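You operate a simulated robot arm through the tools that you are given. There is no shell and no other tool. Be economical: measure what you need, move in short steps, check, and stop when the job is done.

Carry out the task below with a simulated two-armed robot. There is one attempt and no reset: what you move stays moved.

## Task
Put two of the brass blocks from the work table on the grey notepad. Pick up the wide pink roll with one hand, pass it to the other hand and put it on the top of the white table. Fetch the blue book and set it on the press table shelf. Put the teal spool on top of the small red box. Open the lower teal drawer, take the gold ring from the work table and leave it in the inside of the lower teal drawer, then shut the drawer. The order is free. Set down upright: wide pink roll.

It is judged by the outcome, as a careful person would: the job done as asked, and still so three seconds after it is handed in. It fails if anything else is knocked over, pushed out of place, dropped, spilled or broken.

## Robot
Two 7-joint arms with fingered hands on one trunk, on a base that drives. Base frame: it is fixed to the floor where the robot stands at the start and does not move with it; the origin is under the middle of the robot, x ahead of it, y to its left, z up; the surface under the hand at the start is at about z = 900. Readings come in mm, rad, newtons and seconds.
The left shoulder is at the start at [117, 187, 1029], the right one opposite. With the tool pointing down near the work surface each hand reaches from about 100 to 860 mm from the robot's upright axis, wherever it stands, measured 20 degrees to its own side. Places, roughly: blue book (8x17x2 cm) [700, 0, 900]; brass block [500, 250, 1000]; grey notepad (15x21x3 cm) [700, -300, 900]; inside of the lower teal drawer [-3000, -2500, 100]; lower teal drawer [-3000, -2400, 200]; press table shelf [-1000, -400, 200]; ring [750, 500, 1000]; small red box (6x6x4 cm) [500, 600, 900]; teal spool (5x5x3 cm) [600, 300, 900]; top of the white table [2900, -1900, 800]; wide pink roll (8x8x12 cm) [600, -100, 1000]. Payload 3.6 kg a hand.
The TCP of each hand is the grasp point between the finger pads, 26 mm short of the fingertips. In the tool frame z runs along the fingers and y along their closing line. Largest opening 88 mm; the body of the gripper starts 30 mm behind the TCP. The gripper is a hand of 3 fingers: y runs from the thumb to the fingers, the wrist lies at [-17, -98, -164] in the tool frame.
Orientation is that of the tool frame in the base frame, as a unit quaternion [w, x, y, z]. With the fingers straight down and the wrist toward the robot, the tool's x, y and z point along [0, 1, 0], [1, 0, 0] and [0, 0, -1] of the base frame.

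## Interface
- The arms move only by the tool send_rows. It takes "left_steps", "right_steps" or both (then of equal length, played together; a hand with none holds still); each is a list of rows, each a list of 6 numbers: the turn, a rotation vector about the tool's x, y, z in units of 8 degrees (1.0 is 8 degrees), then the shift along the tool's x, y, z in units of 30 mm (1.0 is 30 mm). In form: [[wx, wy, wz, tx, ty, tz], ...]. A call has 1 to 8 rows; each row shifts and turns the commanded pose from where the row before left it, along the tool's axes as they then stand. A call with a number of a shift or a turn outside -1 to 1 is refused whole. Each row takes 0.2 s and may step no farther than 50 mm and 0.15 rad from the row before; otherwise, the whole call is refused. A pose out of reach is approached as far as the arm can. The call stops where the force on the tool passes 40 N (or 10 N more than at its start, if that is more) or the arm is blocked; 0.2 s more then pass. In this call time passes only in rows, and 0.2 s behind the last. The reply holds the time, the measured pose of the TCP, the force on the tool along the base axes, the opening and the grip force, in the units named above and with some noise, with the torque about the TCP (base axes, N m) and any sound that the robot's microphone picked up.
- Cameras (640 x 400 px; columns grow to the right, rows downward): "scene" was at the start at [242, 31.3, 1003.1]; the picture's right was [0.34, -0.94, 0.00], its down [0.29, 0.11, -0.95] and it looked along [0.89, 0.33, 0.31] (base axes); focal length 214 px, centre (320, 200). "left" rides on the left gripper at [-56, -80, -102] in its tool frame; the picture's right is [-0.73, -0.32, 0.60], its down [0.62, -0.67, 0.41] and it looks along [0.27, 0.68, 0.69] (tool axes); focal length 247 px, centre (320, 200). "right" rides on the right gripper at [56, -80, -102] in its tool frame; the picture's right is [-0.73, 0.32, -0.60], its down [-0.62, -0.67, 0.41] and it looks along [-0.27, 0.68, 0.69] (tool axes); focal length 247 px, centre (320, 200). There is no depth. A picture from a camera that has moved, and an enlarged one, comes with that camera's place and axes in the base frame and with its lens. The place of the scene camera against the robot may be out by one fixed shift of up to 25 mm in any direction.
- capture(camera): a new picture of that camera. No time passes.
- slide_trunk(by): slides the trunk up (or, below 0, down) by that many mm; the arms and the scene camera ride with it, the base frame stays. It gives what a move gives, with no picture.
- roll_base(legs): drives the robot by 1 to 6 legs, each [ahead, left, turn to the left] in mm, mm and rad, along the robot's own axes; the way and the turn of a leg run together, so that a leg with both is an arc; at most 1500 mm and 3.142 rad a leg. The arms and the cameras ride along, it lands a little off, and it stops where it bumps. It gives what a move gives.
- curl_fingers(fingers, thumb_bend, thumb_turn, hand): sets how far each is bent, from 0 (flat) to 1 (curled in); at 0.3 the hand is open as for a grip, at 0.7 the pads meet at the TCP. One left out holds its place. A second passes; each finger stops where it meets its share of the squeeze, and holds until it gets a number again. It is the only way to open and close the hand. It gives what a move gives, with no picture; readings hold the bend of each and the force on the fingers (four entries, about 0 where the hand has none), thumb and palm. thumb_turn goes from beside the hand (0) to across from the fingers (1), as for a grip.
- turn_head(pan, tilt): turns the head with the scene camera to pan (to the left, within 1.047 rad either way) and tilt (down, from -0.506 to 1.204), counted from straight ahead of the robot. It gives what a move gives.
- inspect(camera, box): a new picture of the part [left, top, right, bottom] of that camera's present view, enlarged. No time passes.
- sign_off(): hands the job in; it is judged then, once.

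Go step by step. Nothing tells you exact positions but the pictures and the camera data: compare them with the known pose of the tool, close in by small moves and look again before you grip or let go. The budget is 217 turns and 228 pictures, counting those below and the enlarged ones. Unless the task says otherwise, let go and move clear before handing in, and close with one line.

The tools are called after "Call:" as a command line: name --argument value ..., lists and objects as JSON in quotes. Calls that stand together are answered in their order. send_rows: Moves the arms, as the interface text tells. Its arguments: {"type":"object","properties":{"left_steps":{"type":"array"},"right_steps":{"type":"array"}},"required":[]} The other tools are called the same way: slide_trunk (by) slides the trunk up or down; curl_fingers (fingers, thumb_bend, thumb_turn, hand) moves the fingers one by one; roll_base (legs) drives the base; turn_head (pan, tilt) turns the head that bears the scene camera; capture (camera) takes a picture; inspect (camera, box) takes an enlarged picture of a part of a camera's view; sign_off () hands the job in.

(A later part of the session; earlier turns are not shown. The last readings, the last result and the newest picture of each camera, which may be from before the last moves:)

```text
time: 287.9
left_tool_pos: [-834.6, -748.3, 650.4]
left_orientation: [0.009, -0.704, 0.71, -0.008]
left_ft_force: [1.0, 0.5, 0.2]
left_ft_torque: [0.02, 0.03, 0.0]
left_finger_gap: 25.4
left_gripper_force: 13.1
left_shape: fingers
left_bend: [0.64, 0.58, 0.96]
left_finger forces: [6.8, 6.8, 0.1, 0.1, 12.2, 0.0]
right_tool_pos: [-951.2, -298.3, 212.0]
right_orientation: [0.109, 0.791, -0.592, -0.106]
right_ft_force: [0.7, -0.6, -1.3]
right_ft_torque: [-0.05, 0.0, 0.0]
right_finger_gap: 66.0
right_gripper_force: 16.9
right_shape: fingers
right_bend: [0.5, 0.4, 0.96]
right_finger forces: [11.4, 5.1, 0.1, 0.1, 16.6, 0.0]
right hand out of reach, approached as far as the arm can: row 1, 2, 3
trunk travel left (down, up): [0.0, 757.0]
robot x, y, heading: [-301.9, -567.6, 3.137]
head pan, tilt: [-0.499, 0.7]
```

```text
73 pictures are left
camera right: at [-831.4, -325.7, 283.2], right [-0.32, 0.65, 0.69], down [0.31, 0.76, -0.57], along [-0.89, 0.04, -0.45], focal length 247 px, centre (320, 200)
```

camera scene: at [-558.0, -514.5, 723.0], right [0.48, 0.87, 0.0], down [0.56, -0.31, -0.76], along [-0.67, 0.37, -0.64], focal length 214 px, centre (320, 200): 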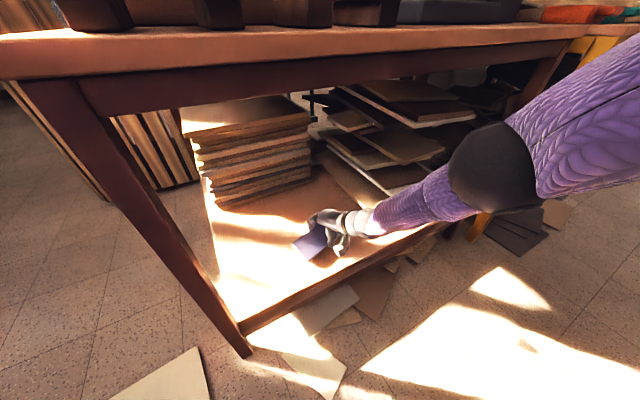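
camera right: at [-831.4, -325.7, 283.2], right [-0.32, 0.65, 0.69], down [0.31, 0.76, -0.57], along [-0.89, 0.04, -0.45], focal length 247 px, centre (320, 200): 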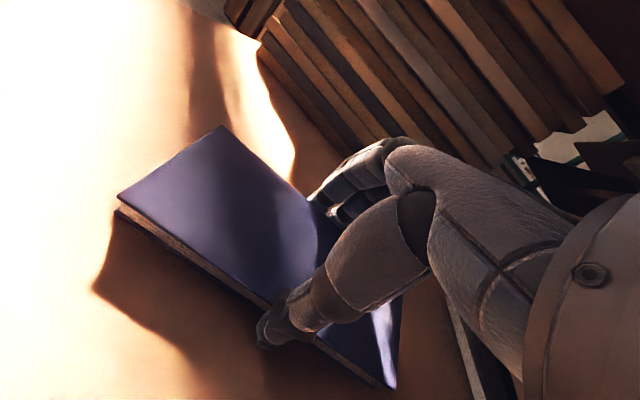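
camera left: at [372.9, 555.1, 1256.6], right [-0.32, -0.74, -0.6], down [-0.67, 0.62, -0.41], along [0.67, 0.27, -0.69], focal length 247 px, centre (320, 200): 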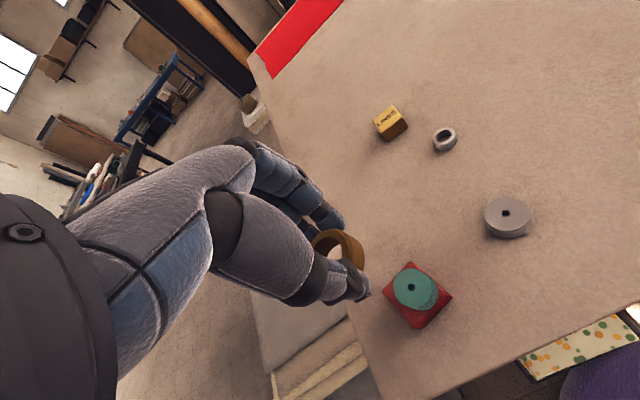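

Call:
roll_base --legs '[[50, 0, 0]]'

Call:
send_rows --right_steps '[[0, 0, 0, 0, -1, 0.3], [0, 0, 0, 0, -0.8, 0.3], [0, 0, 0, 0, -0.6, 0.3], [0, 0, 0, 0, -0.4, 0.3]]'

Call:
capture --camera "right"

```text
time: 288.8
left_tool_pos: [-885.8, -748.6, 651.2]
left_orientation: [0.009, -0.704, 0.711, -0.009]
left_ft_force: [-0.2, -0.6, -0.8]
left_ft_torque: [0.01, 0.0, 0.02]
left_finger_gap: 25.3
left_gripper_force: 12.9
left_shape: fingers
left_bend: [0.64, 0.58, 0.96]
left_finger forces: [6.9, 6.9, 0.0, 0.0, 12.1, 0.0]
right_tool_pos: [-1000.4, -298.1, 212.8]
right_orientation: [0.109, 0.792, -0.592, -0.105]
right_ft_force: [-0.2, -0.1, -1.9]
right_ft_torque: [0.05, -0.01, -0.05]
right_finger_gap: 66.0
right_gripper_force: 16.6
right_shape: fingers
right_bend: [0.5, 0.4, 0.96]
right_finger forces: [11.5, 5.2, 0.0, 0.0, 16.9, 0.0]
trunk travel left (down, up): [0.0, 757.0]
robot x, y, heading: [-355.6, -561.6, 3.134]
head pan, tilt: [-0.499, 0.7]
```

```text
time: 289.3
left_tool_pos: [-884.0, -748.7, 651.4]
left_orientation: [0.007, -0.704, 0.71, -0.008]
left_ft_force: [0.4, -0.4, 0.9]
left_ft_torque: [0.0, 0.01, 0.02]
left_finger_gap: 25.3
left_gripper_force: 13.4
left_shape: fingers
left_bend: [0.64, 0.58, 0.96]
left_finger forces: [6.9, 6.9, 0.0, 0.0, 12.1, 0.0]
right_tool_pos: [-985.6, -293.2, 208.2]
right_orientation: [0.126, 0.788, -0.592, -0.114]
right_ft_force: [-1.2, -0.2, 21.0]
right_ft_torque: [0.15, -0.77, 0.0]
right_finger_gap: 65.8
right_gripper_force: 27.5
right_shape: fingers
right_bend: [0.48, 0.43, 0.97]
right_finger forces: [14.0, 6.4, 0.0, 0.0, 34.0, 0.0]
right hand out of reach, approached as far as the arm can: row 1, 2
trunk travel left (down, up): [0.0, 757.0]
robot x, y, heading: [-356.0, -561.5, 3.136]
head pan, tilt: [-0.499, 0.7]
stopped in row 2 (right hand): the force on the tool passed its limit at 46 N (the readings are from after the stop); the commanded pose is now the measured one
```

```text
72 pictures are left
camera right: at [-863.4, -319.3, 276.3], right [-0.29, 0.66, 0.69], down [0.3, 0.75, -0.59], along [-0.91, 0.03, -0.41], focal length 247 px, centre (320, 200)
```

right: 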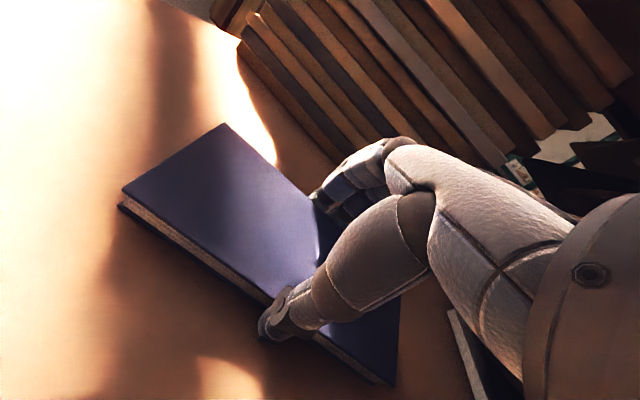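

The near edge rests on the shelf. I open the fingers gently so the far edge settles, then fully.

Call:
curl_fingers --hand "right" --fingers 0.4

Call:
capture --camera "right"

```text
time: 289.9
left_tool_pos: [-884.0, -749.5, 651.4]
left_orientation: [0.008, -0.703, 0.711, -0.008]
left_ft_force: [-0.4, 0.2, -0.4]
left_ft_torque: [0.0, -0.01, 0.0]
left_finger_gap: 25.1
left_gripper_force: 12.6
left_shape: fingers
left_bend: [0.64, 0.58, 0.96]
left_finger forces: [6.8, 7.0, 0.1, 0.0, 12.1, 0.0]
right_tool_pos: [-983.0, -289.6, 207.4]
right_orientation: [0.125, 0.787, -0.593, -0.114]
right_ft_force: [8.6, 1.3, 27.2]
right_ft_torque: [0.17, -1.45, 0.02]
right_finger_gap: 69.5
right_gripper_force: 15.6
right_shape: fingers
right_bend: [0.39, 0.44, 0.96]
right_finger forces: [1.9, 0.3, 0.0, 0.1, 28.7, 0.1]
trunk travel left (down, up): [0.0, 757.0]
robot x, y, heading: [-354.9, -559.8, 3.134]
head pan, tilt: [-0.499, 0.7]
stopped (right hand): the force on the tool passed its limit at 41 N (the readings are from after the stop); the commanded pose is now the measured one
```

```text
71 pictures are left
camera right: at [-862.4, -317.3, 275.8], right [-0.29, 0.66, 0.69], down [0.3, 0.75, -0.59], along [-0.91, 0.04, -0.42], focal length 247 px, centre (320, 200)
```

right: 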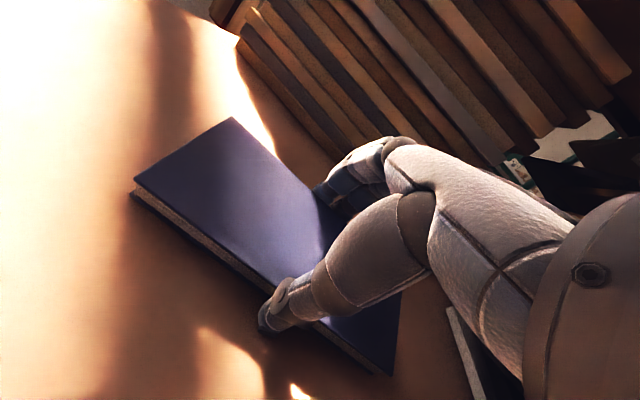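

Call:
curl_fingers --hand "right" --fingers 0.3 --thumb_bend 0.25

Call:
capture --camera "right"

```text
time: 290.9
left_tool_pos: [-884.1, -748.3, 651.4]
left_orientation: [0.008, -0.703, 0.711, -0.007]
left_ft_force: [0.2, 0.2, -0.3]
left_ft_torque: [0.0, 0.01, -0.01]
left_finger_gap: 25.0
left_gripper_force: 13.3
left_shape: fingers
left_bend: [0.64, 0.58, 0.96]
left_finger forces: [6.8, 6.9, 0.0, 0.0, 12.1, 0.0]
right_tool_pos: [-986.6, -291.6, 207.8]
right_orientation: [0.126, 0.788, -0.592, -0.115]
right_ft_force: [-6.3, -5.2, 25.9]
right_ft_torque: [-0.03, -0.88, -0.17]
right_finger_gap: 81.0
right_gripper_force: 12.8
right_shape: fingers
right_bend: [0.3, 0.34, 0.97]
right_finger forces: [0.0, 0.0, 0.0, 0.1, 26.3, 0.0]
trunk travel left (down, up): [0.0, 757.0]
robot x, y, heading: [-350.6, -562.4, 3.137]
head pan, tilt: [-0.499, 0.7]
```

```text
70 pictures are left
camera right: at [-863.3, -318.5, 276.2], right [-0.29, 0.66, 0.69], down [0.3, 0.75, -0.59], along [-0.91, 0.03, -0.41], focal length 247 px, centre (320, 200)
```

right: 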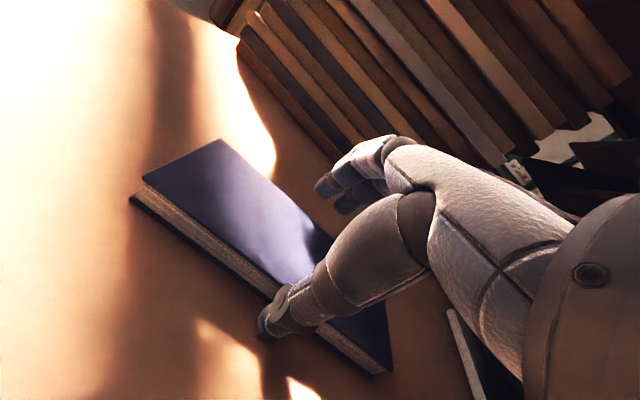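

The book lies flat on the shelf. I raise the hand off it and then back out.

Call:
send_rows --right_steps '[[0, 0, 0, 0, 0.1, -0.4], [0, 0, 0, 0, 0.2, -0.7], [0, 0, 0, 0, 0.2, -0.8]]'

Call:
capture --camera "right"

```text
time: 291.7
left_tool_pos: [-885.6, -748.2, 650.3]
left_orientation: [0.008, -0.704, 0.71, -0.009]
left_ft_force: [-0.4, 0.0, -0.8]
left_ft_torque: [0.01, -0.01, 0.01]
left_finger_gap: 24.6
left_gripper_force: 13.2
left_shape: fingers
left_bend: [0.64, 0.58, 0.96]
left_finger forces: [6.9, 6.8, 0.0, 0.0, 12.0, 0.0]
right_tool_pos: [-977.7, -289.7, 261.5]
right_orientation: [0.121, 0.788, -0.593, -0.113]
right_ft_force: [0.6, -0.3, -0.2]
right_ft_torque: [0.01, 0.0, -0.03]
right_finger_gap: 91.7
right_gripper_force: 0.0
right_shape: fingers
right_bend: [0.3, 0.25, 0.98]
right_finger forces: [0.0, 0.1, 0.0, 0.0, 0.0, 0.1]
right hand out of reach, approached as far as the arm can: row 1
trunk travel left (down, up): [0.0, 757.0]
robot x, y, heading: [-352.2, -563.6, 3.136]
head pan, tilt: [-0.499, 0.7]
```

```text
69 pictures are left
camera right: at [-855.8, -317.6, 331.2], right [-0.3, 0.66, 0.69], down [0.3, 0.75, -0.58], along [-0.91, 0.04, -0.42], focal length 247 px, centre (320, 200)
```

right: 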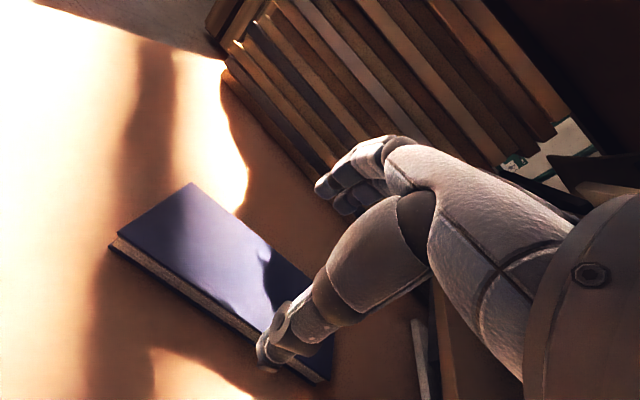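

Clear of the book. A little higher, then I back out with the base.

Call:
send_rows --right_steps '[[0, 0, 0, 0, 0.2, -0.8]]'

Call:
roll_base --legs '[[-300, 0, 0]]'

Call:
turn_head --pan -0.2 --tilt 0.7

Call:
capture --camera "scene"

```text
time: 292.1
left_tool_pos: [-886.2, -747.9, 650.8]
left_orientation: [0.008, -0.703, 0.711, -0.008]
left_ft_force: [-0.1, -0.2, -0.5]
left_ft_torque: [0.0, 0.03, -0.01]
left_finger_gap: 25.5
left_gripper_force: 13.2
left_shape: fingers
left_bend: [0.64, 0.58, 0.96]
left_finger forces: [6.8, 6.8, 0.0, 0.0, 12.1, 0.0]
right_tool_pos: [-974.1, -289.2, 289.0]
right_orientation: [0.122, 0.788, -0.593, -0.112]
right_ft_force: [-0.3, 0.1, -0.1]
right_ft_torque: [-0.01, 0.0, 0.0]
right_finger_gap: 91.9
right_gripper_force: 0.0
right_shape: fingers
right_bend: [0.3, 0.25, 0.98]
right_finger forces: [0.0, 0.1, 0.0, 0.0, 0.0, 0.0]
trunk travel left (down, up): [0.0, 757.0]
robot x, y, heading: [-354.6, -561.3, 3.136]
head pan, tilt: [-0.499, 0.7]
```

```text
time: 294.1
left_tool_pos: [-584.2, -751.9, 651.3]
left_orientation: [0.009, -0.705, 0.709, -0.009]
left_ft_force: [0.0, 0.0, -1.0]
left_ft_torque: [0.0, 0.02, 0.02]
left_finger_gap: 25.4
left_gripper_force: 12.6
left_shape: fingers
left_bend: [0.64, 0.58, 0.96]
left_finger forces: [6.8, 6.9, 0.0, 0.0, 12.0, 0.0]
right_tool_pos: [-675.5, -294.0, 287.9]
right_orientation: [0.124, 0.789, -0.592, -0.112]
right_ft_force: [0.2, 0.3, -0.6]
right_ft_torque: [-0.02, 0.02, 0.02]
right_finger_gap: 91.9
right_gripper_force: 0.1
right_shape: fingers
right_bend: [0.3, 0.25, 0.98]
right_finger forces: [0.1, 0.0, 0.0, 0.0, 0.0, 0.0]
trunk travel left (down, up): [0.0, 757.0]
robot x, y, heading: [-52.8, -560.6, 3.134]
head pan, tilt: [-0.499, 0.7]
```

```text
time: 294.9
left_tool_pos: [-584.2, -750.8, 650.2]
left_orientation: [0.009, -0.705, 0.709, -0.009]
left_ft_force: [-0.4, 0.0, -0.2]
left_ft_torque: [-0.02, 0.02, 0.02]
left_finger_gap: 25.0
left_gripper_force: 12.8
left_shape: fingers
left_bend: [0.64, 0.58, 0.96]
left_finger forces: [6.7, 6.9, 0.0, 0.0, 12.1, 0.0]
right_tool_pos: [-676.1, -294.3, 286.3]
right_orientation: [0.124, 0.789, -0.591, -0.111]
right_ft_force: [0.5, 0.0, 0.3]
right_ft_torque: [-0.02, -0.02, 0.01]
right_finger_gap: 91.9
right_gripper_force: 0.0
right_shape: fingers
right_bend: [0.3, 0.25, 0.98]
right_finger forces: [0.1, 0.0, 0.1, 0.0, 0.1, 0.0]
trunk travel left (down, up): [0.0, 757.0]
robot x, y, heading: [-50.5, -561.0, 3.139]
head pan, tilt: [-0.201, 0.7]
```

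```text
68 pictures are left
camera scene: at [-366.7, -540.0, 723.0], right [0.2, 0.98, 0.0], down [0.63, -0.13, -0.76], along [-0.75, 0.16, -0.64], focal length 214 px, centre (320, 200)
```

scene: 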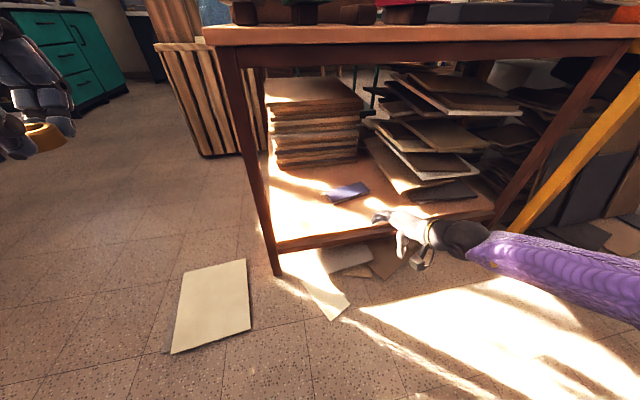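

The book rests on the shelf. Now the drawer: I raise the trunk and look toward the teal cabinet at my left front.

Call:
slide_trunk --by 450

Call:
turn_head --pan 0.5 --tilt 0.35

Call:
capture --camera "scene"

```text
refused: 450 is not a number from -400 to 400
```

```text
time: 296.0
left_tool_pos: [-584.4, -752.0, 650.7]
left_orientation: [0.009, -0.705, 0.71, -0.009]
left_ft_force: [-0.5, 0.4, -0.2]
left_ft_torque: [-0.04, 0.02, 0.01]
left_finger_gap: 25.2
left_gripper_force: 13.1
left_shape: fingers
left_bend: [0.64, 0.58, 0.96]
left_finger forces: [6.9, 6.9, 0.0, 0.0, 12.1, 0.1]
right_tool_pos: [-676.2, -294.7, 287.8]
right_orientation: [0.123, 0.789, -0.592, -0.111]
right_ft_force: [-0.4, 0.7, 0.5]
right_ft_torque: [0.0, 0.02, 0.02]
right_finger_gap: 91.7
right_gripper_force: 0.1
right_shape: fingers
right_bend: [0.3, 0.25, 0.98]
right_finger forces: [0.0, 0.1, 0.1, 0.0, 0.0, 0.0]
trunk travel left (down, up): [0.0, 757.0]
robot x, y, heading: [-53.0, -562.9, 3.141]
head pan, tilt: [0.499, 0.351]
```

```text
67 pictures are left
camera scene: at [-365.5, -601.5, 754.4], right [-0.47, 0.88, 0.0], down [0.3, 0.16, -0.94], along [-0.83, -0.45, -0.34], focal length 214 px, centre (320, 200)
```

scene: 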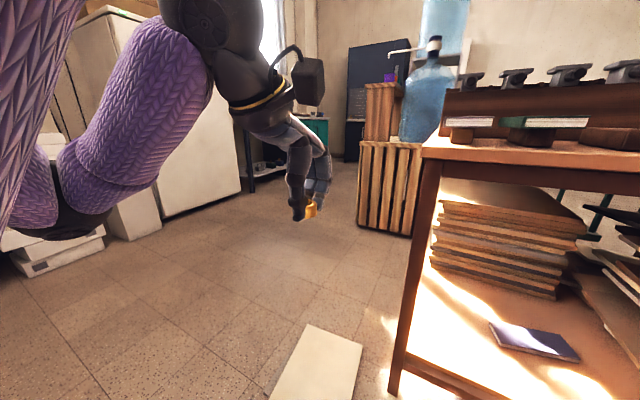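

Call:
slide_trunk --by 390

Call:
send_rows --right_steps '[[0, 0, 0, 0, -1, -1], [0, 0, 0, 0, -1, -1], [0, 0, 0, 0, -1, -1], [0, 0, 0, 0, -0.5, -1], [0, 0, 0, 0, 0, -1], [0, 0, 0, 0, 0, -1], [0, 0, 0, 0, 0, -1], [0, 0, 0, 0, 0, -1]]'

Call:
roll_base --legs '[[0, 650, 0]]'

Call:
turn_head --pan 0.3 --tilt 0.4

Call:
capture --camera "scene"

```text
time: 299.8
left_tool_pos: [-585.3, -751.4, 1041.0]
left_orientation: [0.009, -0.704, 0.71, -0.009]
left_ft_force: [-0.5, 1.0, 0.2]
left_ft_torque: [0.0, -0.03, -0.01]
left_finger_gap: 25.2
left_gripper_force: 12.9
left_shape: fingers
left_bend: [0.64, 0.58, 0.96]
left_finger forces: [6.7, 7.0, 0.0, 0.1, 12.1, 0.0]
right_tool_pos: [-691.8, -293.1, 735.7]
right_orientation: [0.152, 0.782, -0.585, -0.151]
right_ft_force: [0.0, 0.3, -0.9]
right_ft_torque: [-0.01, 0.03, 0.02]
right_finger_gap: 91.9
right_gripper_force: 0.2
right_shape: fingers
right_bend: [0.3, 0.25, 0.98]
right_finger forces: [0.1, 0.0, 0.0, 0.0, 0.0, 0.1]
trunk travel left (down, up): [-390.0, 367.0]
robot x, y, heading: [-54.6, -560.7, 3.136]
head pan, tilt: [0.499, 0.351]
```

```text
time: 301.6
left_tool_pos: [-584.3, -751.4, 1041.1]
left_orientation: [0.008, -0.704, 0.71, -0.009]
left_ft_force: [-0.6, 0.4, -0.2]
left_ft_torque: [-0.01, 0.0, 0.0]
left_finger_gap: 25.2
left_gripper_force: 13.1
left_shape: fingers
left_bend: [0.64, 0.58, 0.96]
left_finger forces: [6.6, 7.0, 0.1, 0.0, 12.1, 0.0]
right_tool_pos: [-500.8, -249.6, 910.7]
right_orientation: [0.152, 0.782, -0.585, -0.152]
right_ft_force: [0.3, -0.5, -0.5]
right_ft_torque: [-0.02, -0.01, 0.01]
right_finger_gap: 91.7
right_gripper_force: 0.0
right_shape: fingers
right_bend: [0.3, 0.25, 0.98]
right_finger forces: [0.0, 0.1, 0.0, 0.0, 0.0, 0.0]
trunk travel left (down, up): [-390.0, 367.0]
robot x, y, heading: [-51.9, -564.2, 3.133]
head pan, tilt: [0.499, 0.351]
```

```text
time: 305.2
left_tool_pos: [-584.1, -1405.3, 1039.8]
left_orientation: [0.009, -0.706, 0.709, -0.009]
left_ft_force: [-0.7, -0.4, -0.1]
left_ft_torque: [0.0, 0.0, -0.02]
left_finger_gap: 25.2
left_gripper_force: 12.7
left_shape: fingers
left_bend: [0.64, 0.58, 0.96]
left_finger forces: [6.7, 7.1, 0.1, 0.0, 12.1, 0.0]
right_tool_pos: [-503.8, -903.0, 910.3]
right_orientation: [0.152, 0.784, -0.583, -0.15]
right_ft_force: [-0.4, 0.4, -0.5]
right_ft_torque: [0.01, 0.0, -0.02]
right_finger_gap: 91.9
right_gripper_force: 0.0
right_shape: fingers
right_bend: [0.3, 0.25, 0.98]
right_finger forces: [0.1, 0.0, 0.1, 0.0, 0.1, 0.0]
trunk travel left (down, up): [-390.0, 367.0]
robot x, y, heading: [-51.1, -1215.1, -3.141]
head pan, tilt: [0.499, 0.351]
```

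```text
time: 305.9
left_tool_pos: [-584.3, -1405.3, 1040.2]
left_orientation: [0.009, -0.706, 0.708, -0.009]
left_ft_force: [0.3, -0.3, 0.5]
left_ft_torque: [0.0, 0.02, 0.01]
left_finger_gap: 25.0
left_gripper_force: 12.7
left_shape: fingers
left_bend: [0.64, 0.58, 0.96]
left_finger forces: [6.7, 7.0, 0.1, 0.1, 12.1, 0.0]
right_tool_pos: [-503.6, -902.7, 910.6]
right_orientation: [0.154, 0.784, -0.582, -0.151]
right_ft_force: [0.3, -0.5, 0.8]
right_ft_torque: [0.02, 0.01, -0.01]
right_finger_gap: 92.0
right_gripper_force: 0.2
right_shape: fingers
right_bend: [0.3, 0.25, 0.98]
right_finger forces: [0.1, 0.0, 0.0, 0.0, 0.0, 0.2]
trunk travel left (down, up): [-390.0, 367.0]
robot x, y, heading: [-52.3, -1208.8, -3.138]
head pan, tilt: [0.3, 0.4]
```

```text
66 pictures are left
camera scene: at [-300.0, -1236.3, 1172.8], right [-0.3, 0.95, 0.0], down [0.37, 0.12, -0.92], along [-0.88, -0.27, -0.39], focal length 214 px, centre (320, 200)
```

scene: 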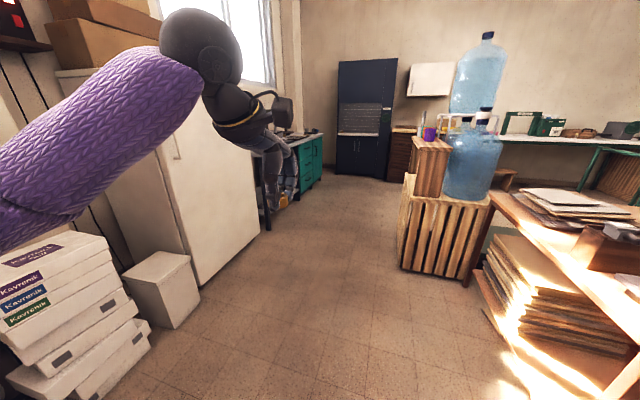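

The teal cabinet stands along the left wall, its drawers facing the aisle (+y). I shift left into the aisle's middle and drive ahead.

Call:
roll_base --legs '[[0, 430, 0], [1400, 0, 0]]'

Call:
turn_head --pan 0.6 --tilt 0.5

Call:
capture --camera "scene"

```text
time: 315.2
left_tool_pos: [-1993.9, -1875.9, 1040.4]
left_orientation: [-0.009, 0.716, -0.698, 0.008]
left_ft_force: [0.7, -1.0, -0.9]
left_ft_torque: [-0.01, 0.0, 0.02]
left_finger_gap: 25.2
left_gripper_force: 13.0
left_shape: fingers
left_bend: [0.64, 0.58, 0.96]
left_finger forces: [6.7, 6.9, 0.0, 0.0, 12.1, 0.0]
right_tool_pos: [-1925.8, -1370.4, 910.4]
right_orientation: [0.155, 0.792, -0.572, -0.148]
right_ft_force: [-0.8, 0.1, -0.2]
right_ft_torque: [0.01, -0.01, -0.02]
right_finger_gap: 92.0
right_gripper_force: 0.1
right_shape: fingers
right_bend: [0.3, 0.25, 0.98]
right_finger forces: [0.1, 0.0, 0.0, 0.1, 0.1, 0.0]
trunk travel left (down, up): [-390.0, 367.0]
robot x, y, heading: [-1466.2, -1666.7, -3.112]
head pan, tilt: [0.3, 0.4]
```

```text
time: 316.0
left_tool_pos: [-1992.4, -1874.2, 1039.7]
left_orientation: [-0.009, 0.716, -0.698, 0.009]
left_ft_force: [-0.6, 0.9, -0.1]
left_ft_torque: [-0.02, 0.02, 0.02]
left_finger_gap: 25.3
left_gripper_force: 13.1
left_shape: fingers
left_bend: [0.64, 0.58, 0.96]
left_finger forces: [6.7, 7.0, 0.0, 0.1, 12.1, 0.0]
right_tool_pos: [-1925.6, -1370.4, 909.2]
right_orientation: [0.156, 0.792, -0.571, -0.149]
right_ft_force: [-0.6, 0.9, 0.2]
right_ft_torque: [-0.02, 0.0, 0.0]
right_finger_gap: 91.9
right_gripper_force: 0.0
right_shape: fingers
right_bend: [0.3, 0.25, 0.98]
right_finger forces: [0.0, 0.1, 0.0, 0.0, 0.0, 0.1]
trunk travel left (down, up): [-390.0, 367.0]
robot x, y, heading: [-1466.7, -1664.6, -3.113]
head pan, tilt: [0.6, 0.499]
```

```text
65 pictures are left
camera scene: at [-1699.1, -1721.4, 1163.7], right [-0.59, 0.81, 0.0], down [0.39, 0.28, -0.88], along [-0.71, -0.52, -0.48], focal length 214 px, centre (320, 200)
```

scene: 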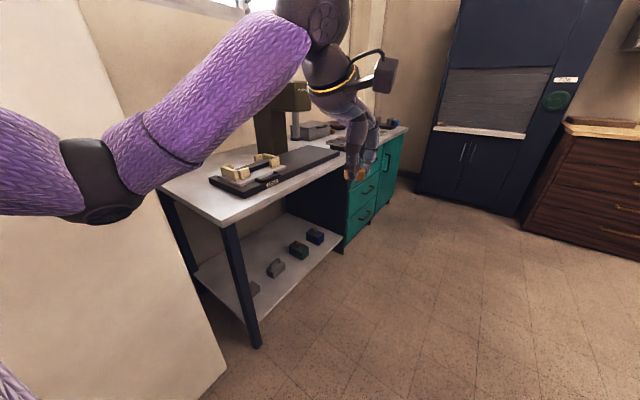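

The lower teal drawer front is in the plane y≈−2332, x about −2870…−3150. I drive on to x≈−2950 and turn to face it.

Call:
roll_base --legs '[[1480, 0, -0.03], [0, 0, 1.57]]'

Call:
turn_head --pan 0.0 --tilt 0.7

Call:
capture --camera "scene"

```text
time: 327.1
left_tool_pos: [-2771.8, -2212.4, 1041.1]
left_orientation: [-0.012, 1.0, -0.023, 0.0]
left_ft_force: [0.4, -0.5, -0.7]
left_ft_torque: [-0.01, 0.02, 0.03]
left_finger_gap: 24.5
left_gripper_force: 12.3
left_shape: fingers
left_bend: [0.64, 0.58, 0.96]
left_finger forces: [6.6, 6.7, 0.0, 0.0, 11.6, 0.1]
right_tool_pos: [-3272.0, -2107.1, 908.9]
right_orientation: [0.214, 0.969, 0.121, -0.003]
right_ft_force: [-0.5, -0.9, 1.2]
right_ft_torque: [-0.01, -0.03, -0.01]
right_finger_gap: 92.2
right_gripper_force: 0.1
right_shape: fingers
right_bend: [0.3, 0.25, 0.98]
right_finger forces: [0.0, 0.0, 0.0, 0.0, 0.0, 0.1]
trunk travel left (down, up): [-390.0, 367.0]
robot x, y, heading: [-2940.5, -1672.4, -1.618]
head pan, tilt: [0.6, 0.499]
```

```text
time: 328.1
left_tool_pos: [-2772.0, -2211.9, 1040.5]
left_orientation: [-0.014, 1.0, -0.024, 0.0]
left_ft_force: [-0.4, -0.1, -0.1]
left_ft_torque: [0.0, 0.02, 0.02]
left_finger_gap: 25.0
left_gripper_force: 12.9
left_shape: fingers
left_bend: [0.64, 0.58, 0.96]
left_finger forces: [6.6, 6.7, 0.1, 0.0, 11.6, 0.1]
right_tool_pos: [-3270.6, -2108.3, 910.8]
right_orientation: [0.216, 0.969, 0.12, -0.003]
right_ft_force: [-0.5, -0.8, -0.1]
right_ft_torque: [-0.02, 0.01, 0.04]
right_finger_gap: 92.2
right_gripper_force: 0.1
right_shape: fingers
right_bend: [0.3, 0.25, 0.98]
right_finger forces: [0.0, 0.1, 0.0, 0.0, 0.0, 0.0]
trunk travel left (down, up): [-390.0, 367.0]
robot x, y, heading: [-2940.8, -1674.4, -1.616]
head pan, tilt: [0.0, 0.7]
```

```text
64 pictures are left
camera scene: at [-2962.2, -1898.4, 1146.0], right [-1.0, 0.04, 0.0], down [0.03, 0.64, -0.77], along [-0.03, -0.76, -0.64], focal length 214 px, centre (320, 200)
```

scene: 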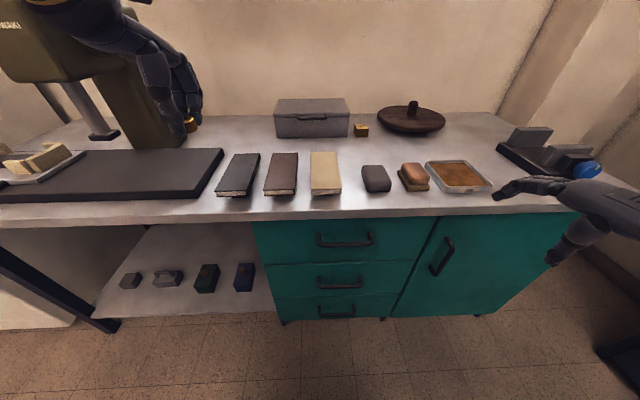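

Three teal drawers stand before me; the lower one's bar handle is at about x≈−3057, z≈100–170. I zoom in to judge it.

Call:
inspect --camera "scene" --box '[240, 210, 440, 335]'

```text
3.20 times, centred on (340, 272) of scene
camera zoom: at [-2962.2, -1898.4, 1146.0], right [-1.0, 0.04, 0.0], down [0.03, 0.64, -0.77], along [-0.03, -0.76, -0.64], focal length 686 px, centre (256, -32)
```

zoom: 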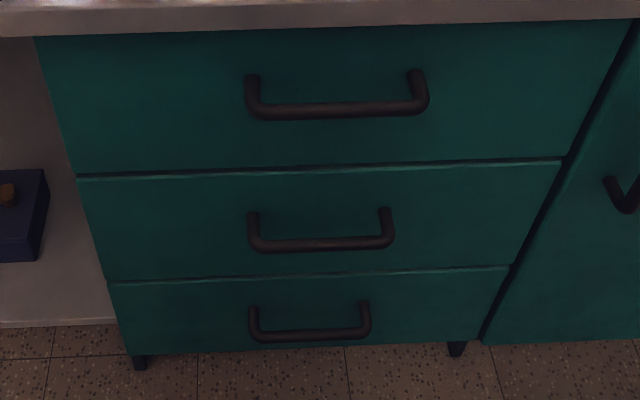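

The lower handle: bar at z≈147, standing about 40 mm off the front, centred at x≈−3048. I back off a bit, lower the trunk, and turn the right hand to point forward-down.

Call:
roll_base --legs '[[-170, 0, 0.045]]'

Call:
slide_trunk --by -390

Call:
send_rows --right_steps '[[0, 0, 1, 0.5, 0, 0], [0, 0, 0.9, 0.5, 0, 0], [-1, 0, 0, 0.5, 0, 0], [-1, 0, 0, 0.5, 0, 0], [0, 0, 0, 0.5, 0, 0.5], [0, 0, 0, 0.5, 0, 0.8], [0, 0, 0, 0.5, 0, 0.8]]'

Call:
capture --camera "scene"

Call:
capture --camera "right"

```text
time: 329.6
left_tool_pos: [-2746.1, -2030.3, 1041.0]
left_orientation: [-0.01, 1.0, -0.003, 0.0]
left_ft_force: [0.1, -0.9, -0.6]
left_ft_torque: [0.0, 0.01, 0.0]
left_finger_gap: 24.6
left_gripper_force: 12.8
left_shape: fingers
left_bend: [0.64, 0.58, 0.96]
left_finger forces: [6.6, 6.6, 0.1, 0.0, 11.7, 0.1]
right_tool_pos: [-3246.6, -1948.7, 910.2]
right_orientation: [0.215, 0.966, 0.141, 0.001]
right_ft_force: [0.0, 0.4, 0.5]
right_ft_torque: [0.01, 0.02, -0.01]
right_finger_gap: 91.8
right_gripper_force: 0.1
right_shape: fingers
right_bend: [0.3, 0.25, 0.98]
right_finger forces: [0.0, 0.1, 0.0, 0.1, 0.1, 0.1]
trunk travel left (down, up): [-390.0, 367.0]
robot x, y, heading: [-2936.1, -1501.2, -1.575]
head pan, tilt: [0.0, 0.7]
```

```text
time: 333.3
left_tool_pos: [-2744.1, -2032.8, 650.9]
left_orientation: [-0.012, 1.0, -0.001, 0.0]
left_ft_force: [0.8, 0.1, -1.0]
left_ft_torque: [0.0, -0.01, 0.01]
left_finger_gap: 24.7
left_gripper_force: 12.2
left_shape: fingers
left_bend: [0.64, 0.58, 0.96]
left_finger forces: [6.5, 6.7, 0.1, 0.0, 11.6, 0.1]
right_tool_pos: [-3247.5, -1951.2, 520.3]
right_orientation: [0.215, 0.966, 0.142, 0.001]
right_ft_force: [0.2, 0.2, 0.4]
right_ft_torque: [0.02, 0.01, 0.02]
right_finger_gap: 92.0
right_gripper_force: 0.0
right_shape: fingers
right_bend: [0.3, 0.25, 0.98]
right_finger forces: [0.0, 0.1, 0.1, 0.0, 0.1, 0.1]
trunk travel left (down, up): [0.0, 757.0]
robot x, y, heading: [-2935.4, -1503.8, -1.573]
head pan, tilt: [0.0, 0.7]
```

```text
time: 334.9
left_tool_pos: [-2745.5, -2031.7, 650.5]
left_orientation: [-0.012, 1.0, -0.002, 0.0]
left_ft_force: [0.0, 0.8, -1.1]
left_ft_torque: [-0.02, -0.03, -0.01]
left_finger_gap: 24.7
left_gripper_force: 12.3
left_shape: fingers
left_bend: [0.64, 0.58, 0.96]
left_finger forces: [6.4, 6.8, 0.0, 0.0, 11.6, 0.1]
right_tool_pos: [-3256.4, -1984.8, 506.3]
right_orientation: [0.346, 0.938, 0.01, 0.035]
right_ft_force: [0.3, -0.8, 0.1]
right_ft_torque: [0.01, 0.0, 0.01]
right_finger_gap: 91.7
right_gripper_force: 0.0
right_shape: fingers
right_bend: [0.3, 0.25, 0.98]
right_finger forces: [0.1, 0.0, 0.0, 0.1, 0.0, 0.0]
right hand out of reach, approached as far as the arm can: row 2, 3, 4, 5, 6, 7
trunk travel left (down, up): [0.0, 757.0]
robot x, y, heading: [-2936.2, -1501.8, -1.57]
head pan, tilt: [0.0, 0.7]
```

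```text
62 pictures are left
camera scene: at [-2948.4, -1800.0, 723.0], right [-1.0, 0.0, 0.0], down [0.0, 0.64, -0.76], along [0.0, -0.76, -0.64], focal length 214 px, centre (320, 200)
```

scene: 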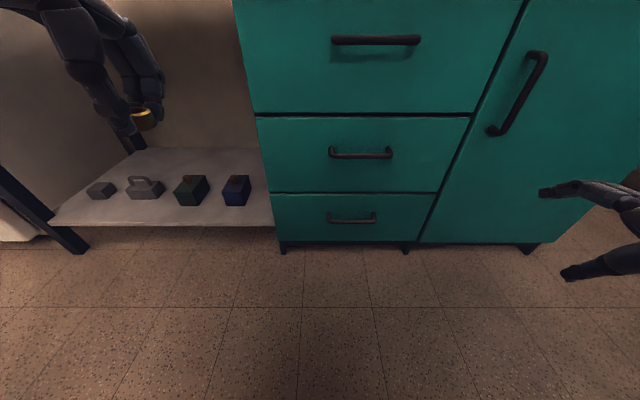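

```text
61 pictures are left
camera right: at [-3207.2, -1856.1, 535.0], right [-0.78, 0.11, 0.62], down [-0.59, 0.21, -0.78], along [-0.22, -0.97, -0.1], focal length 247 px, centre (320, 200)
```

right: 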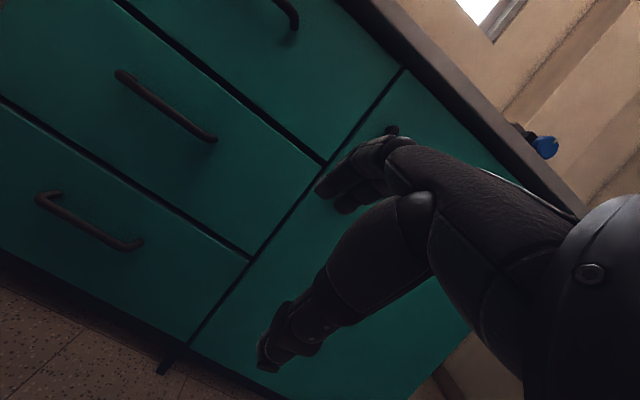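

Combining both views, the front is at y≈−2310 and the bar at about y≈−2270, z≈228 — reachable from above with a slight tilt. I reduce the tilt, slide the base left to line up, and lower the hand.

Call:
send_rows --right_steps '[[1, 0, 0, 0, 0, 0], [1, 0, 0, 0, 0, 0], [0.4, 0, 0, 0, 0, 0], [0, 0, 0, 0, 0.6, 0.9], [0, 0, 0, 0, 0.6, 0.9], [0, 0, 0, 0, 0.6, 0.9], [0, 0, 0, 0, 0.6, 0.9], [0, 0, 0, 0, 0.6, 0.9]]'

Call:
roll_base --legs '[[0, 200, 0]]'

Call:
send_rows --right_steps '[[0, 0, 0, 0, 0.3, 1], [0, 0, 0, 0, 0.3, 1], [0, 0, 0, 0, 0.1, 1], [0, 0, 0, 0, 0, 0.8]]'

Call:
capture --camera "scene"

```text
time: 336.7
left_tool_pos: [-2746.7, -2031.2, 650.7]
left_orientation: [-0.012, 1.0, -0.002, -0.001]
left_ft_force: [0.1, -0.1, -0.7]
left_ft_torque: [-0.01, -0.01, -0.01]
left_finger_gap: 24.8
left_gripper_force: 11.9
left_shape: fingers
left_bend: [0.64, 0.58, 0.96]
left_finger forces: [6.5, 6.8, 0.1, 0.0, 11.5, 0.1]
right_tool_pos: [-3250.0, -2120.3, 412.0]
right_orientation: [0.185, 0.982, 0.013, 0.029]
right_ft_force: [-0.6, 0.3, 0.2]
right_ft_torque: [-0.02, 0.01, 0.03]
right_finger_gap: 91.9
right_gripper_force: 0.1
right_shape: fingers
right_bend: [0.3, 0.25, 0.98]
right_finger forces: [0.0, 0.0, 0.0, 0.0, 0.0, 0.0]
trunk travel left (down, up): [0.0, 757.0]
robot x, y, heading: [-2934.1, -1499.8, -1.575]
head pan, tilt: [0.0, 0.7]
```

```text
time: 338.3
left_tool_pos: [-2542.5, -2032.0, 650.4]
left_orientation: [-0.013, 1.0, -0.001, -0.001]
left_ft_force: [-0.9, -0.6, -0.3]
left_ft_torque: [-0.01, 0.02, 0.01]
left_finger_gap: 24.6
left_gripper_force: 12.4
left_shape: fingers
left_bend: [0.64, 0.58, 0.96]
left_finger forces: [6.5, 6.9, 0.1, 0.1, 11.5, 0.0]
right_tool_pos: [-3046.0, -2119.9, 413.3]
right_orientation: [0.186, 0.982, 0.014, 0.029]
right_ft_force: [-0.8, 0.4, -0.4]
right_ft_torque: [0.0, 0.0, 0.0]
right_finger_gap: 91.8
right_gripper_force: 0.1
right_shape: fingers
right_bend: [0.3, 0.25, 0.98]
right_finger forces: [0.0, 0.0, 0.0, 0.0, 0.0, 0.0]
trunk travel left (down, up): [0.0, 757.0]
robot x, y, heading: [-2733.8, -1499.7, -1.565]
head pan, tilt: [0.0, 0.7]
```

```text
time: 339.3
left_tool_pos: [-2542.0, -2031.7, 650.0]
left_orientation: [-0.012, 1.0, -0.001, -0.001]
left_ft_force: [-0.3, -0.4, 0.1]
left_ft_torque: [0.01, 0.02, 0.02]
left_finger_gap: 24.6
left_gripper_force: 12.1
left_shape: fingers
left_bend: [0.64, 0.58, 0.96]
left_finger forces: [6.5, 6.8, 0.0, 0.0, 11.6, 0.0]
right_tool_pos: [-3039.8, -2182.0, 314.8]
right_orientation: [0.186, 0.982, 0.015, 0.029]
right_ft_force: [-0.7, 0.0, -0.9]
right_ft_torque: [0.01, 0.0, 0.0]
right_finger_gap: 91.9
right_gripper_force: 0.0
right_shape: fingers
right_bend: [0.3, 0.25, 0.98]
right_finger forces: [0.1, 0.1, 0.0, 0.0, 0.1, 0.1]
trunk travel left (down, up): [0.0, 757.0]
robot x, y, heading: [-2732.9, -1500.9, -1.565]
head pan, tilt: [0.0, 0.7]
```

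```text
60 pictures are left
camera scene: at [-2746.0, -1799.9, 723.0], right [-1.0, 0.0, 0.0], down [0.0, 0.64, -0.76], along [0.0, -0.76, -0.64], focal length 214 px, centre (320, 200)
```

scene: 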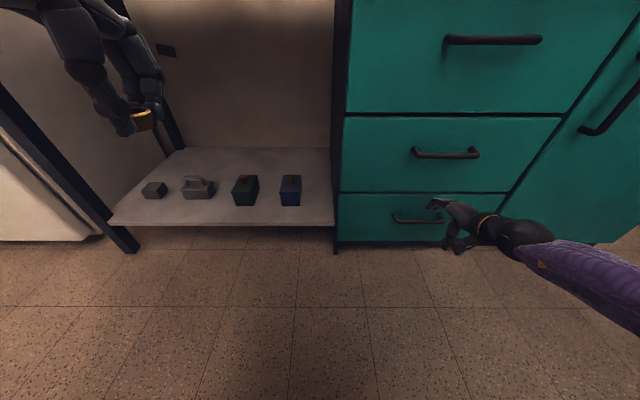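

Aligned laterally with the handle. I look with the hand camera to fix the bar's height and distance.

Call:
capture --camera "right"

Call:
inspect --camera "scene" --box '[340, 170, 500, 270]'

```text
59 pictures are left
camera right: at [-2990.5, -2068.4, 383.6], right [-0.77, -0.11, 0.63], down [-0.61, 0.44, -0.66], along [-0.21, -0.89, -0.41], focal length 247 px, centre (320, 200)
```

right: 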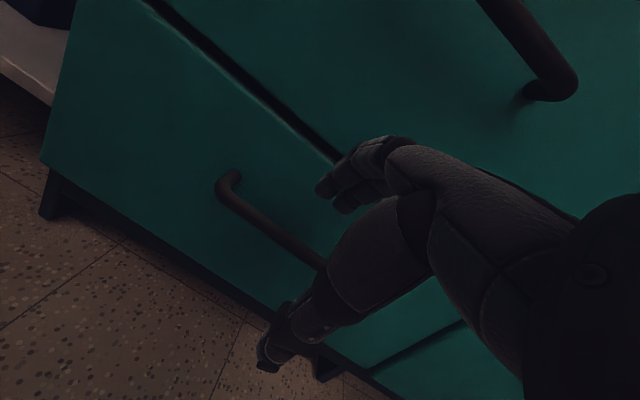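

```text
4.00 times, centred on (420, 220) of scene
camera zoom: at [-2746.0, -1799.9, 723.0], right [-1.0, 0.0, 0.0], down [0.0, 0.64, -0.76], along [0.0, -0.76, -0.64], focal length 858 px, centre (-80, 120)
```

zoom: 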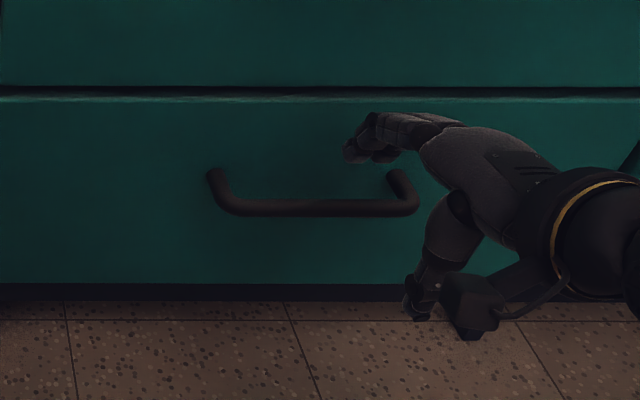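

The bar is near y≈−2268, z≈235. To keep the knuckles off the drawer front I need about 40° of forward tilt; I close the hand partly and tilt it here first.

Call:
curl_fingers --hand "right" --fingers 0.5 --thumb_bend 0.5

Call:
send_rows --right_steps '[[-1, 0, 0, 0, -1, 0], [-1, 0, 0, 0, -1, 0], [-0.4, 0, 0, 0, -1, 0.5], [0, 0, 0, 0, -0.8, 0.8], [0, 0, 0, 0, -0.6, 0.8]]'

Call:
capture --camera "scene"

```text
time: 340.3
left_tool_pos: [-2543.2, -2031.5, 649.8]
left_orientation: [-0.012, 1.0, -0.001, 0.001]
left_ft_force: [0.1, 0.0, 0.5]
left_ft_torque: [-0.01, -0.02, 0.02]
left_finger_gap: 24.8
left_gripper_force: 12.3
left_shape: fingers
left_bend: [0.64, 0.58, 0.96]
left_finger forces: [6.5, 6.9, 0.0, 0.1, 11.7, 0.0]
right_tool_pos: [-3039.4, -2181.2, 314.5]
right_orientation: [0.185, 0.982, 0.015, 0.029]
right_ft_force: [-0.4, 0.7, 0.7]
right_ft_torque: [0.02, 0.0, -0.01]
right_finger_gap: 45.8
right_gripper_force: 0.0
right_shape: fingers
right_bend: [0.5, 0.5, 0.98]
right_finger forces: [0.0, 0.0, 0.0, 0.0, 0.1, 0.1]
trunk travel left (down, up): [0.0, 757.0]
robot x, y, heading: [-2733.7, -1503.8, -1.568]
head pan, tilt: [0.0, 0.7]
```

```text
time: 341.5
left_tool_pos: [-2541.9, -2031.4, 650.8]
left_orientation: [-0.013, 1.0, -0.001, 0.0]
left_ft_force: [-0.3, -0.4, -0.5]
left_ft_torque: [-0.01, 0.0, -0.02]
left_finger_gap: 24.8
left_gripper_force: 12.7
left_shape: fingers
left_bend: [0.64, 0.58, 0.96]
left_finger forces: [6.5, 7.0, 0.0, 0.1, 11.6, 0.0]
right_tool_pos: [-3043.8, -2109.3, 237.7]
right_orientation: [0.347, 0.937, 0.01, 0.031]
right_ft_force: [0.2, 0.4, -0.4]
right_ft_torque: [0.02, 0.04, 0.0]
right_finger_gap: 45.4
right_gripper_force: 0.2
right_shape: fingers
right_bend: [0.5, 0.5, 0.98]
right_finger forces: [0.1, 0.0, 0.0, 0.1, 0.0, 0.0]
right hand out of reach, approached as far as the arm can: row 2, 4, 5
trunk travel left (down, up): [0.0, 757.0]
robot x, y, heading: [-2731.7, -1500.3, -1.567]
head pan, tilt: [0.0, 0.7]
```

```text
57 pictures are left
camera scene: at [-2746.0, -1799.9, 723.1], right [-1.0, 0.0, 0.0], down [0.0, 0.64, -0.76], along [0.0, -0.76, -0.64], focal length 214 px, centre (320, 200)
```

scene: 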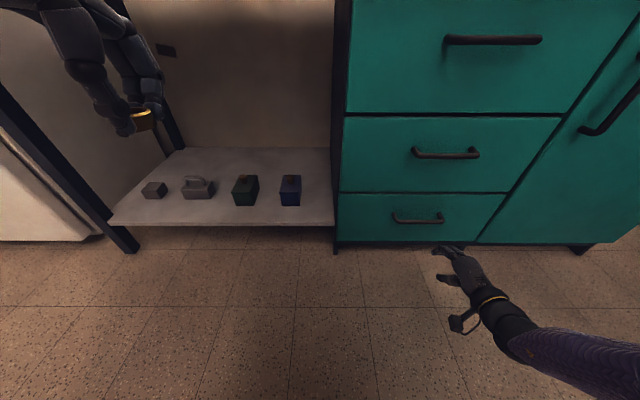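

Now the hand points forward-down at handle height. I raise 32 mm and drive forward until the opening faces the bar.

Call:
send_rows --right_steps '[[0, 0, 0, 0, 0.35, -0.4], [0, 0, 0, 0, 0.35, -0.4]]'

Call:
roll_base --legs '[[110, 0, 0]]'

Call:
capture --camera "right"

Call:
inspect --camera "scene" --box '[350, 170, 550, 330]'

```text
time: 342.1
left_tool_pos: [-2543.6, -2031.5, 650.1]
left_orientation: [-0.012, 1.0, 0.0, -0.001]
left_ft_force: [-0.5, 0.0, 0.2]
left_ft_torque: [0.02, 0.02, 0.01]
left_finger_gap: 24.8
left_gripper_force: 12.4
left_shape: fingers
left_bend: [0.64, 0.58, 0.96]
left_finger forces: [6.5, 6.9, 0.0, 0.0, 11.6, 0.0]
right_tool_pos: [-3048.0, -2110.9, 270.5]
right_orientation: [0.346, 0.938, 0.011, 0.034]
right_ft_force: [0.3, 0.3, 0.0]
right_ft_torque: [0.02, 0.01, -0.01]
right_finger_gap: 45.1
right_gripper_force: 0.1
right_shape: fingers
right_bend: [0.5, 0.5, 0.98]
right_finger forces: [0.0, 0.0, 0.0, 0.1, 0.0, 0.0]
trunk travel left (down, up): [0.0, 757.0]
robot x, y, heading: [-2734.0, -1501.6, -1.575]
head pan, tilt: [0.0, 0.7]
```

```text
time: 343.3
left_tool_pos: [-2543.4, -2139.7, 651.2]
left_orientation: [-0.013, 1.0, -0.001, 0.0]
left_ft_force: [0.4, 0.9, -0.6]
left_ft_torque: [0.04, -0.02, -0.01]
left_finger_gap: 24.4
left_gripper_force: 12.5
left_shape: fingers
left_bend: [0.64, 0.58, 0.96]
left_finger forces: [6.5, 7.0, 0.1, 0.0, 11.6, 0.1]
right_tool_pos: [-3048.9, -2218.5, 270.5]
right_orientation: [0.346, 0.937, 0.01, 0.034]
right_ft_force: [0.0, -0.4, -0.4]
right_ft_torque: [0.0, 0.0, -0.05]
right_finger_gap: 45.0
right_gripper_force: 0.0
right_shape: fingers
right_bend: [0.5, 0.5, 0.98]
right_finger forces: [0.0, 0.1, 0.1, 0.1, 0.0, 0.0]
trunk travel left (down, up): [0.0, 757.0]
robot x, y, heading: [-2736.0, -1610.6, -1.573]
head pan, tilt: [0.0, 0.7]
```

```text
56 pictures are left
camera right: at [-2998.6, -2090.2, 299.0], right [-0.78, 0.12, 0.62], down [-0.59, 0.21, -0.78], along [-0.22, -0.97, -0.1], focal length 247 px, centre (320, 200)
```

right: 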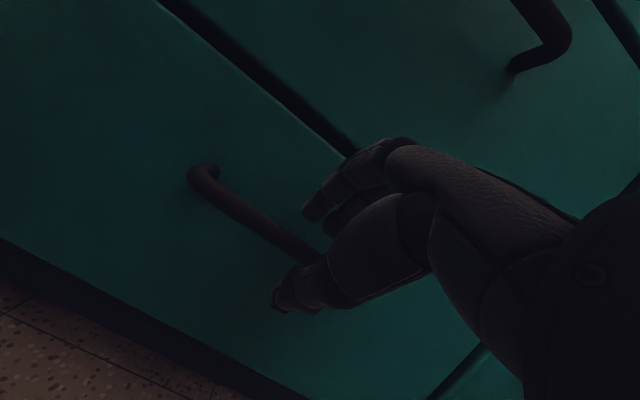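

```text
2.50 times, centred on (450, 250) of scene
camera zoom: at [-2746.4, -1909.2, 723.1], right [-1.0, 0.0, 0.0], down [0.0, 0.64, -0.76], along [0.0, -0.76, -0.64], focal length 536 px, centre (-5, 75)
```

zoom: 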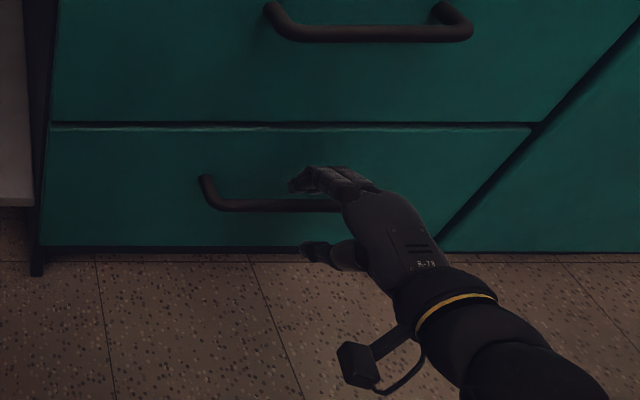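

Triangulating from the hand camera: bar at y≈−2250, z≈247. I move so it enters between thumb and fingers, then close.

Call:
send_rows --right_steps '[[0, 0, 0, 0, 0.27, 0], [0, 0, 0, 0, 0, 0.5], [0, 0, 0, 0, 0, 0.5], [0, 0, 0, 0, 0, 0.25]]'

Call:
inspect --camera "scene" --box '[350, 170, 550, 330]'

Call:
capture --camera "right"

```text
time: 344.3
left_tool_pos: [-2543.8, -2141.1, 650.0]
left_orientation: [-0.013, 1.0, -0.002, 0.0]
left_ft_force: [0.1, 0.6, -0.5]
left_ft_torque: [-0.02, -0.01, 0.0]
left_finger_gap: 24.8
left_gripper_force: 12.2
left_shape: fingers
left_bend: [0.64, 0.58, 0.96]
left_finger forces: [6.5, 6.9, 0.0, 0.0, 11.7, 0.0]
right_tool_pos: [-3047.3, -2247.3, 252.9]
right_orientation: [0.346, 0.938, 0.009, 0.033]
right_ft_force: [-0.7, 5.1, 1.7]
right_ft_torque: [-0.03, 0.03, -0.09]
right_finger_gap: 42.7
right_gripper_force: 1.9
right_shape: fingers
right_bend: [0.52, 0.5, 0.98]
right_finger forces: [0.0, 5.0, 0.0, 0.0, 0.0, 0.1]
right hand out of reach, approached as far as the arm can: row 4
trunk travel left (down, up): [0.0, 757.0]
robot x, y, heading: [-2731.0, -1610.1, -1.572]
head pan, tilt: [0.0, 0.7]
```

```text
2.50 times, centred on (450, 250) of scene
camera zoom: at [-2746.4, -1909.1, 723.1], right [-1.0, 0.0, 0.0], down [0.0, 0.64, -0.76], along [0.0, -0.76, -0.64], focal length 536 px, centre (-5, 75)
```

zoom: 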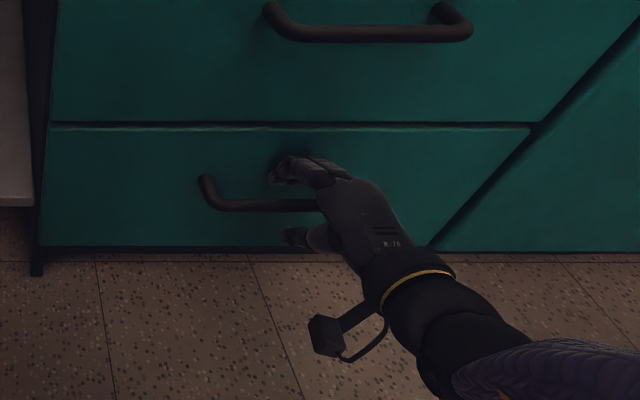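

```text
53 pictures are left
camera right: at [-2996.6, -2118.5, 281.2], right [-0.78, 0.12, 0.62], down [-0.59, 0.21, -0.78], along [-0.22, -0.97, -0.1], focal length 247 px, centre (320, 200)
```

right: 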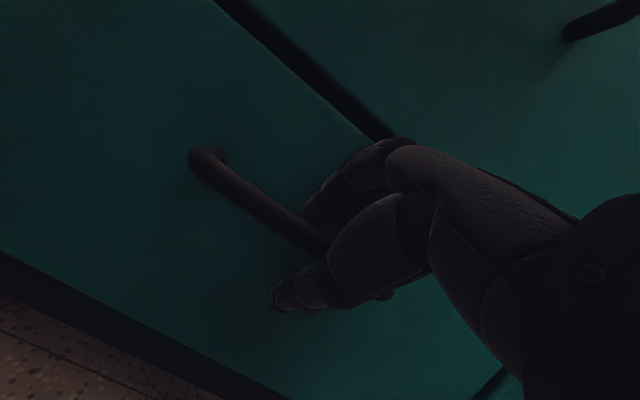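

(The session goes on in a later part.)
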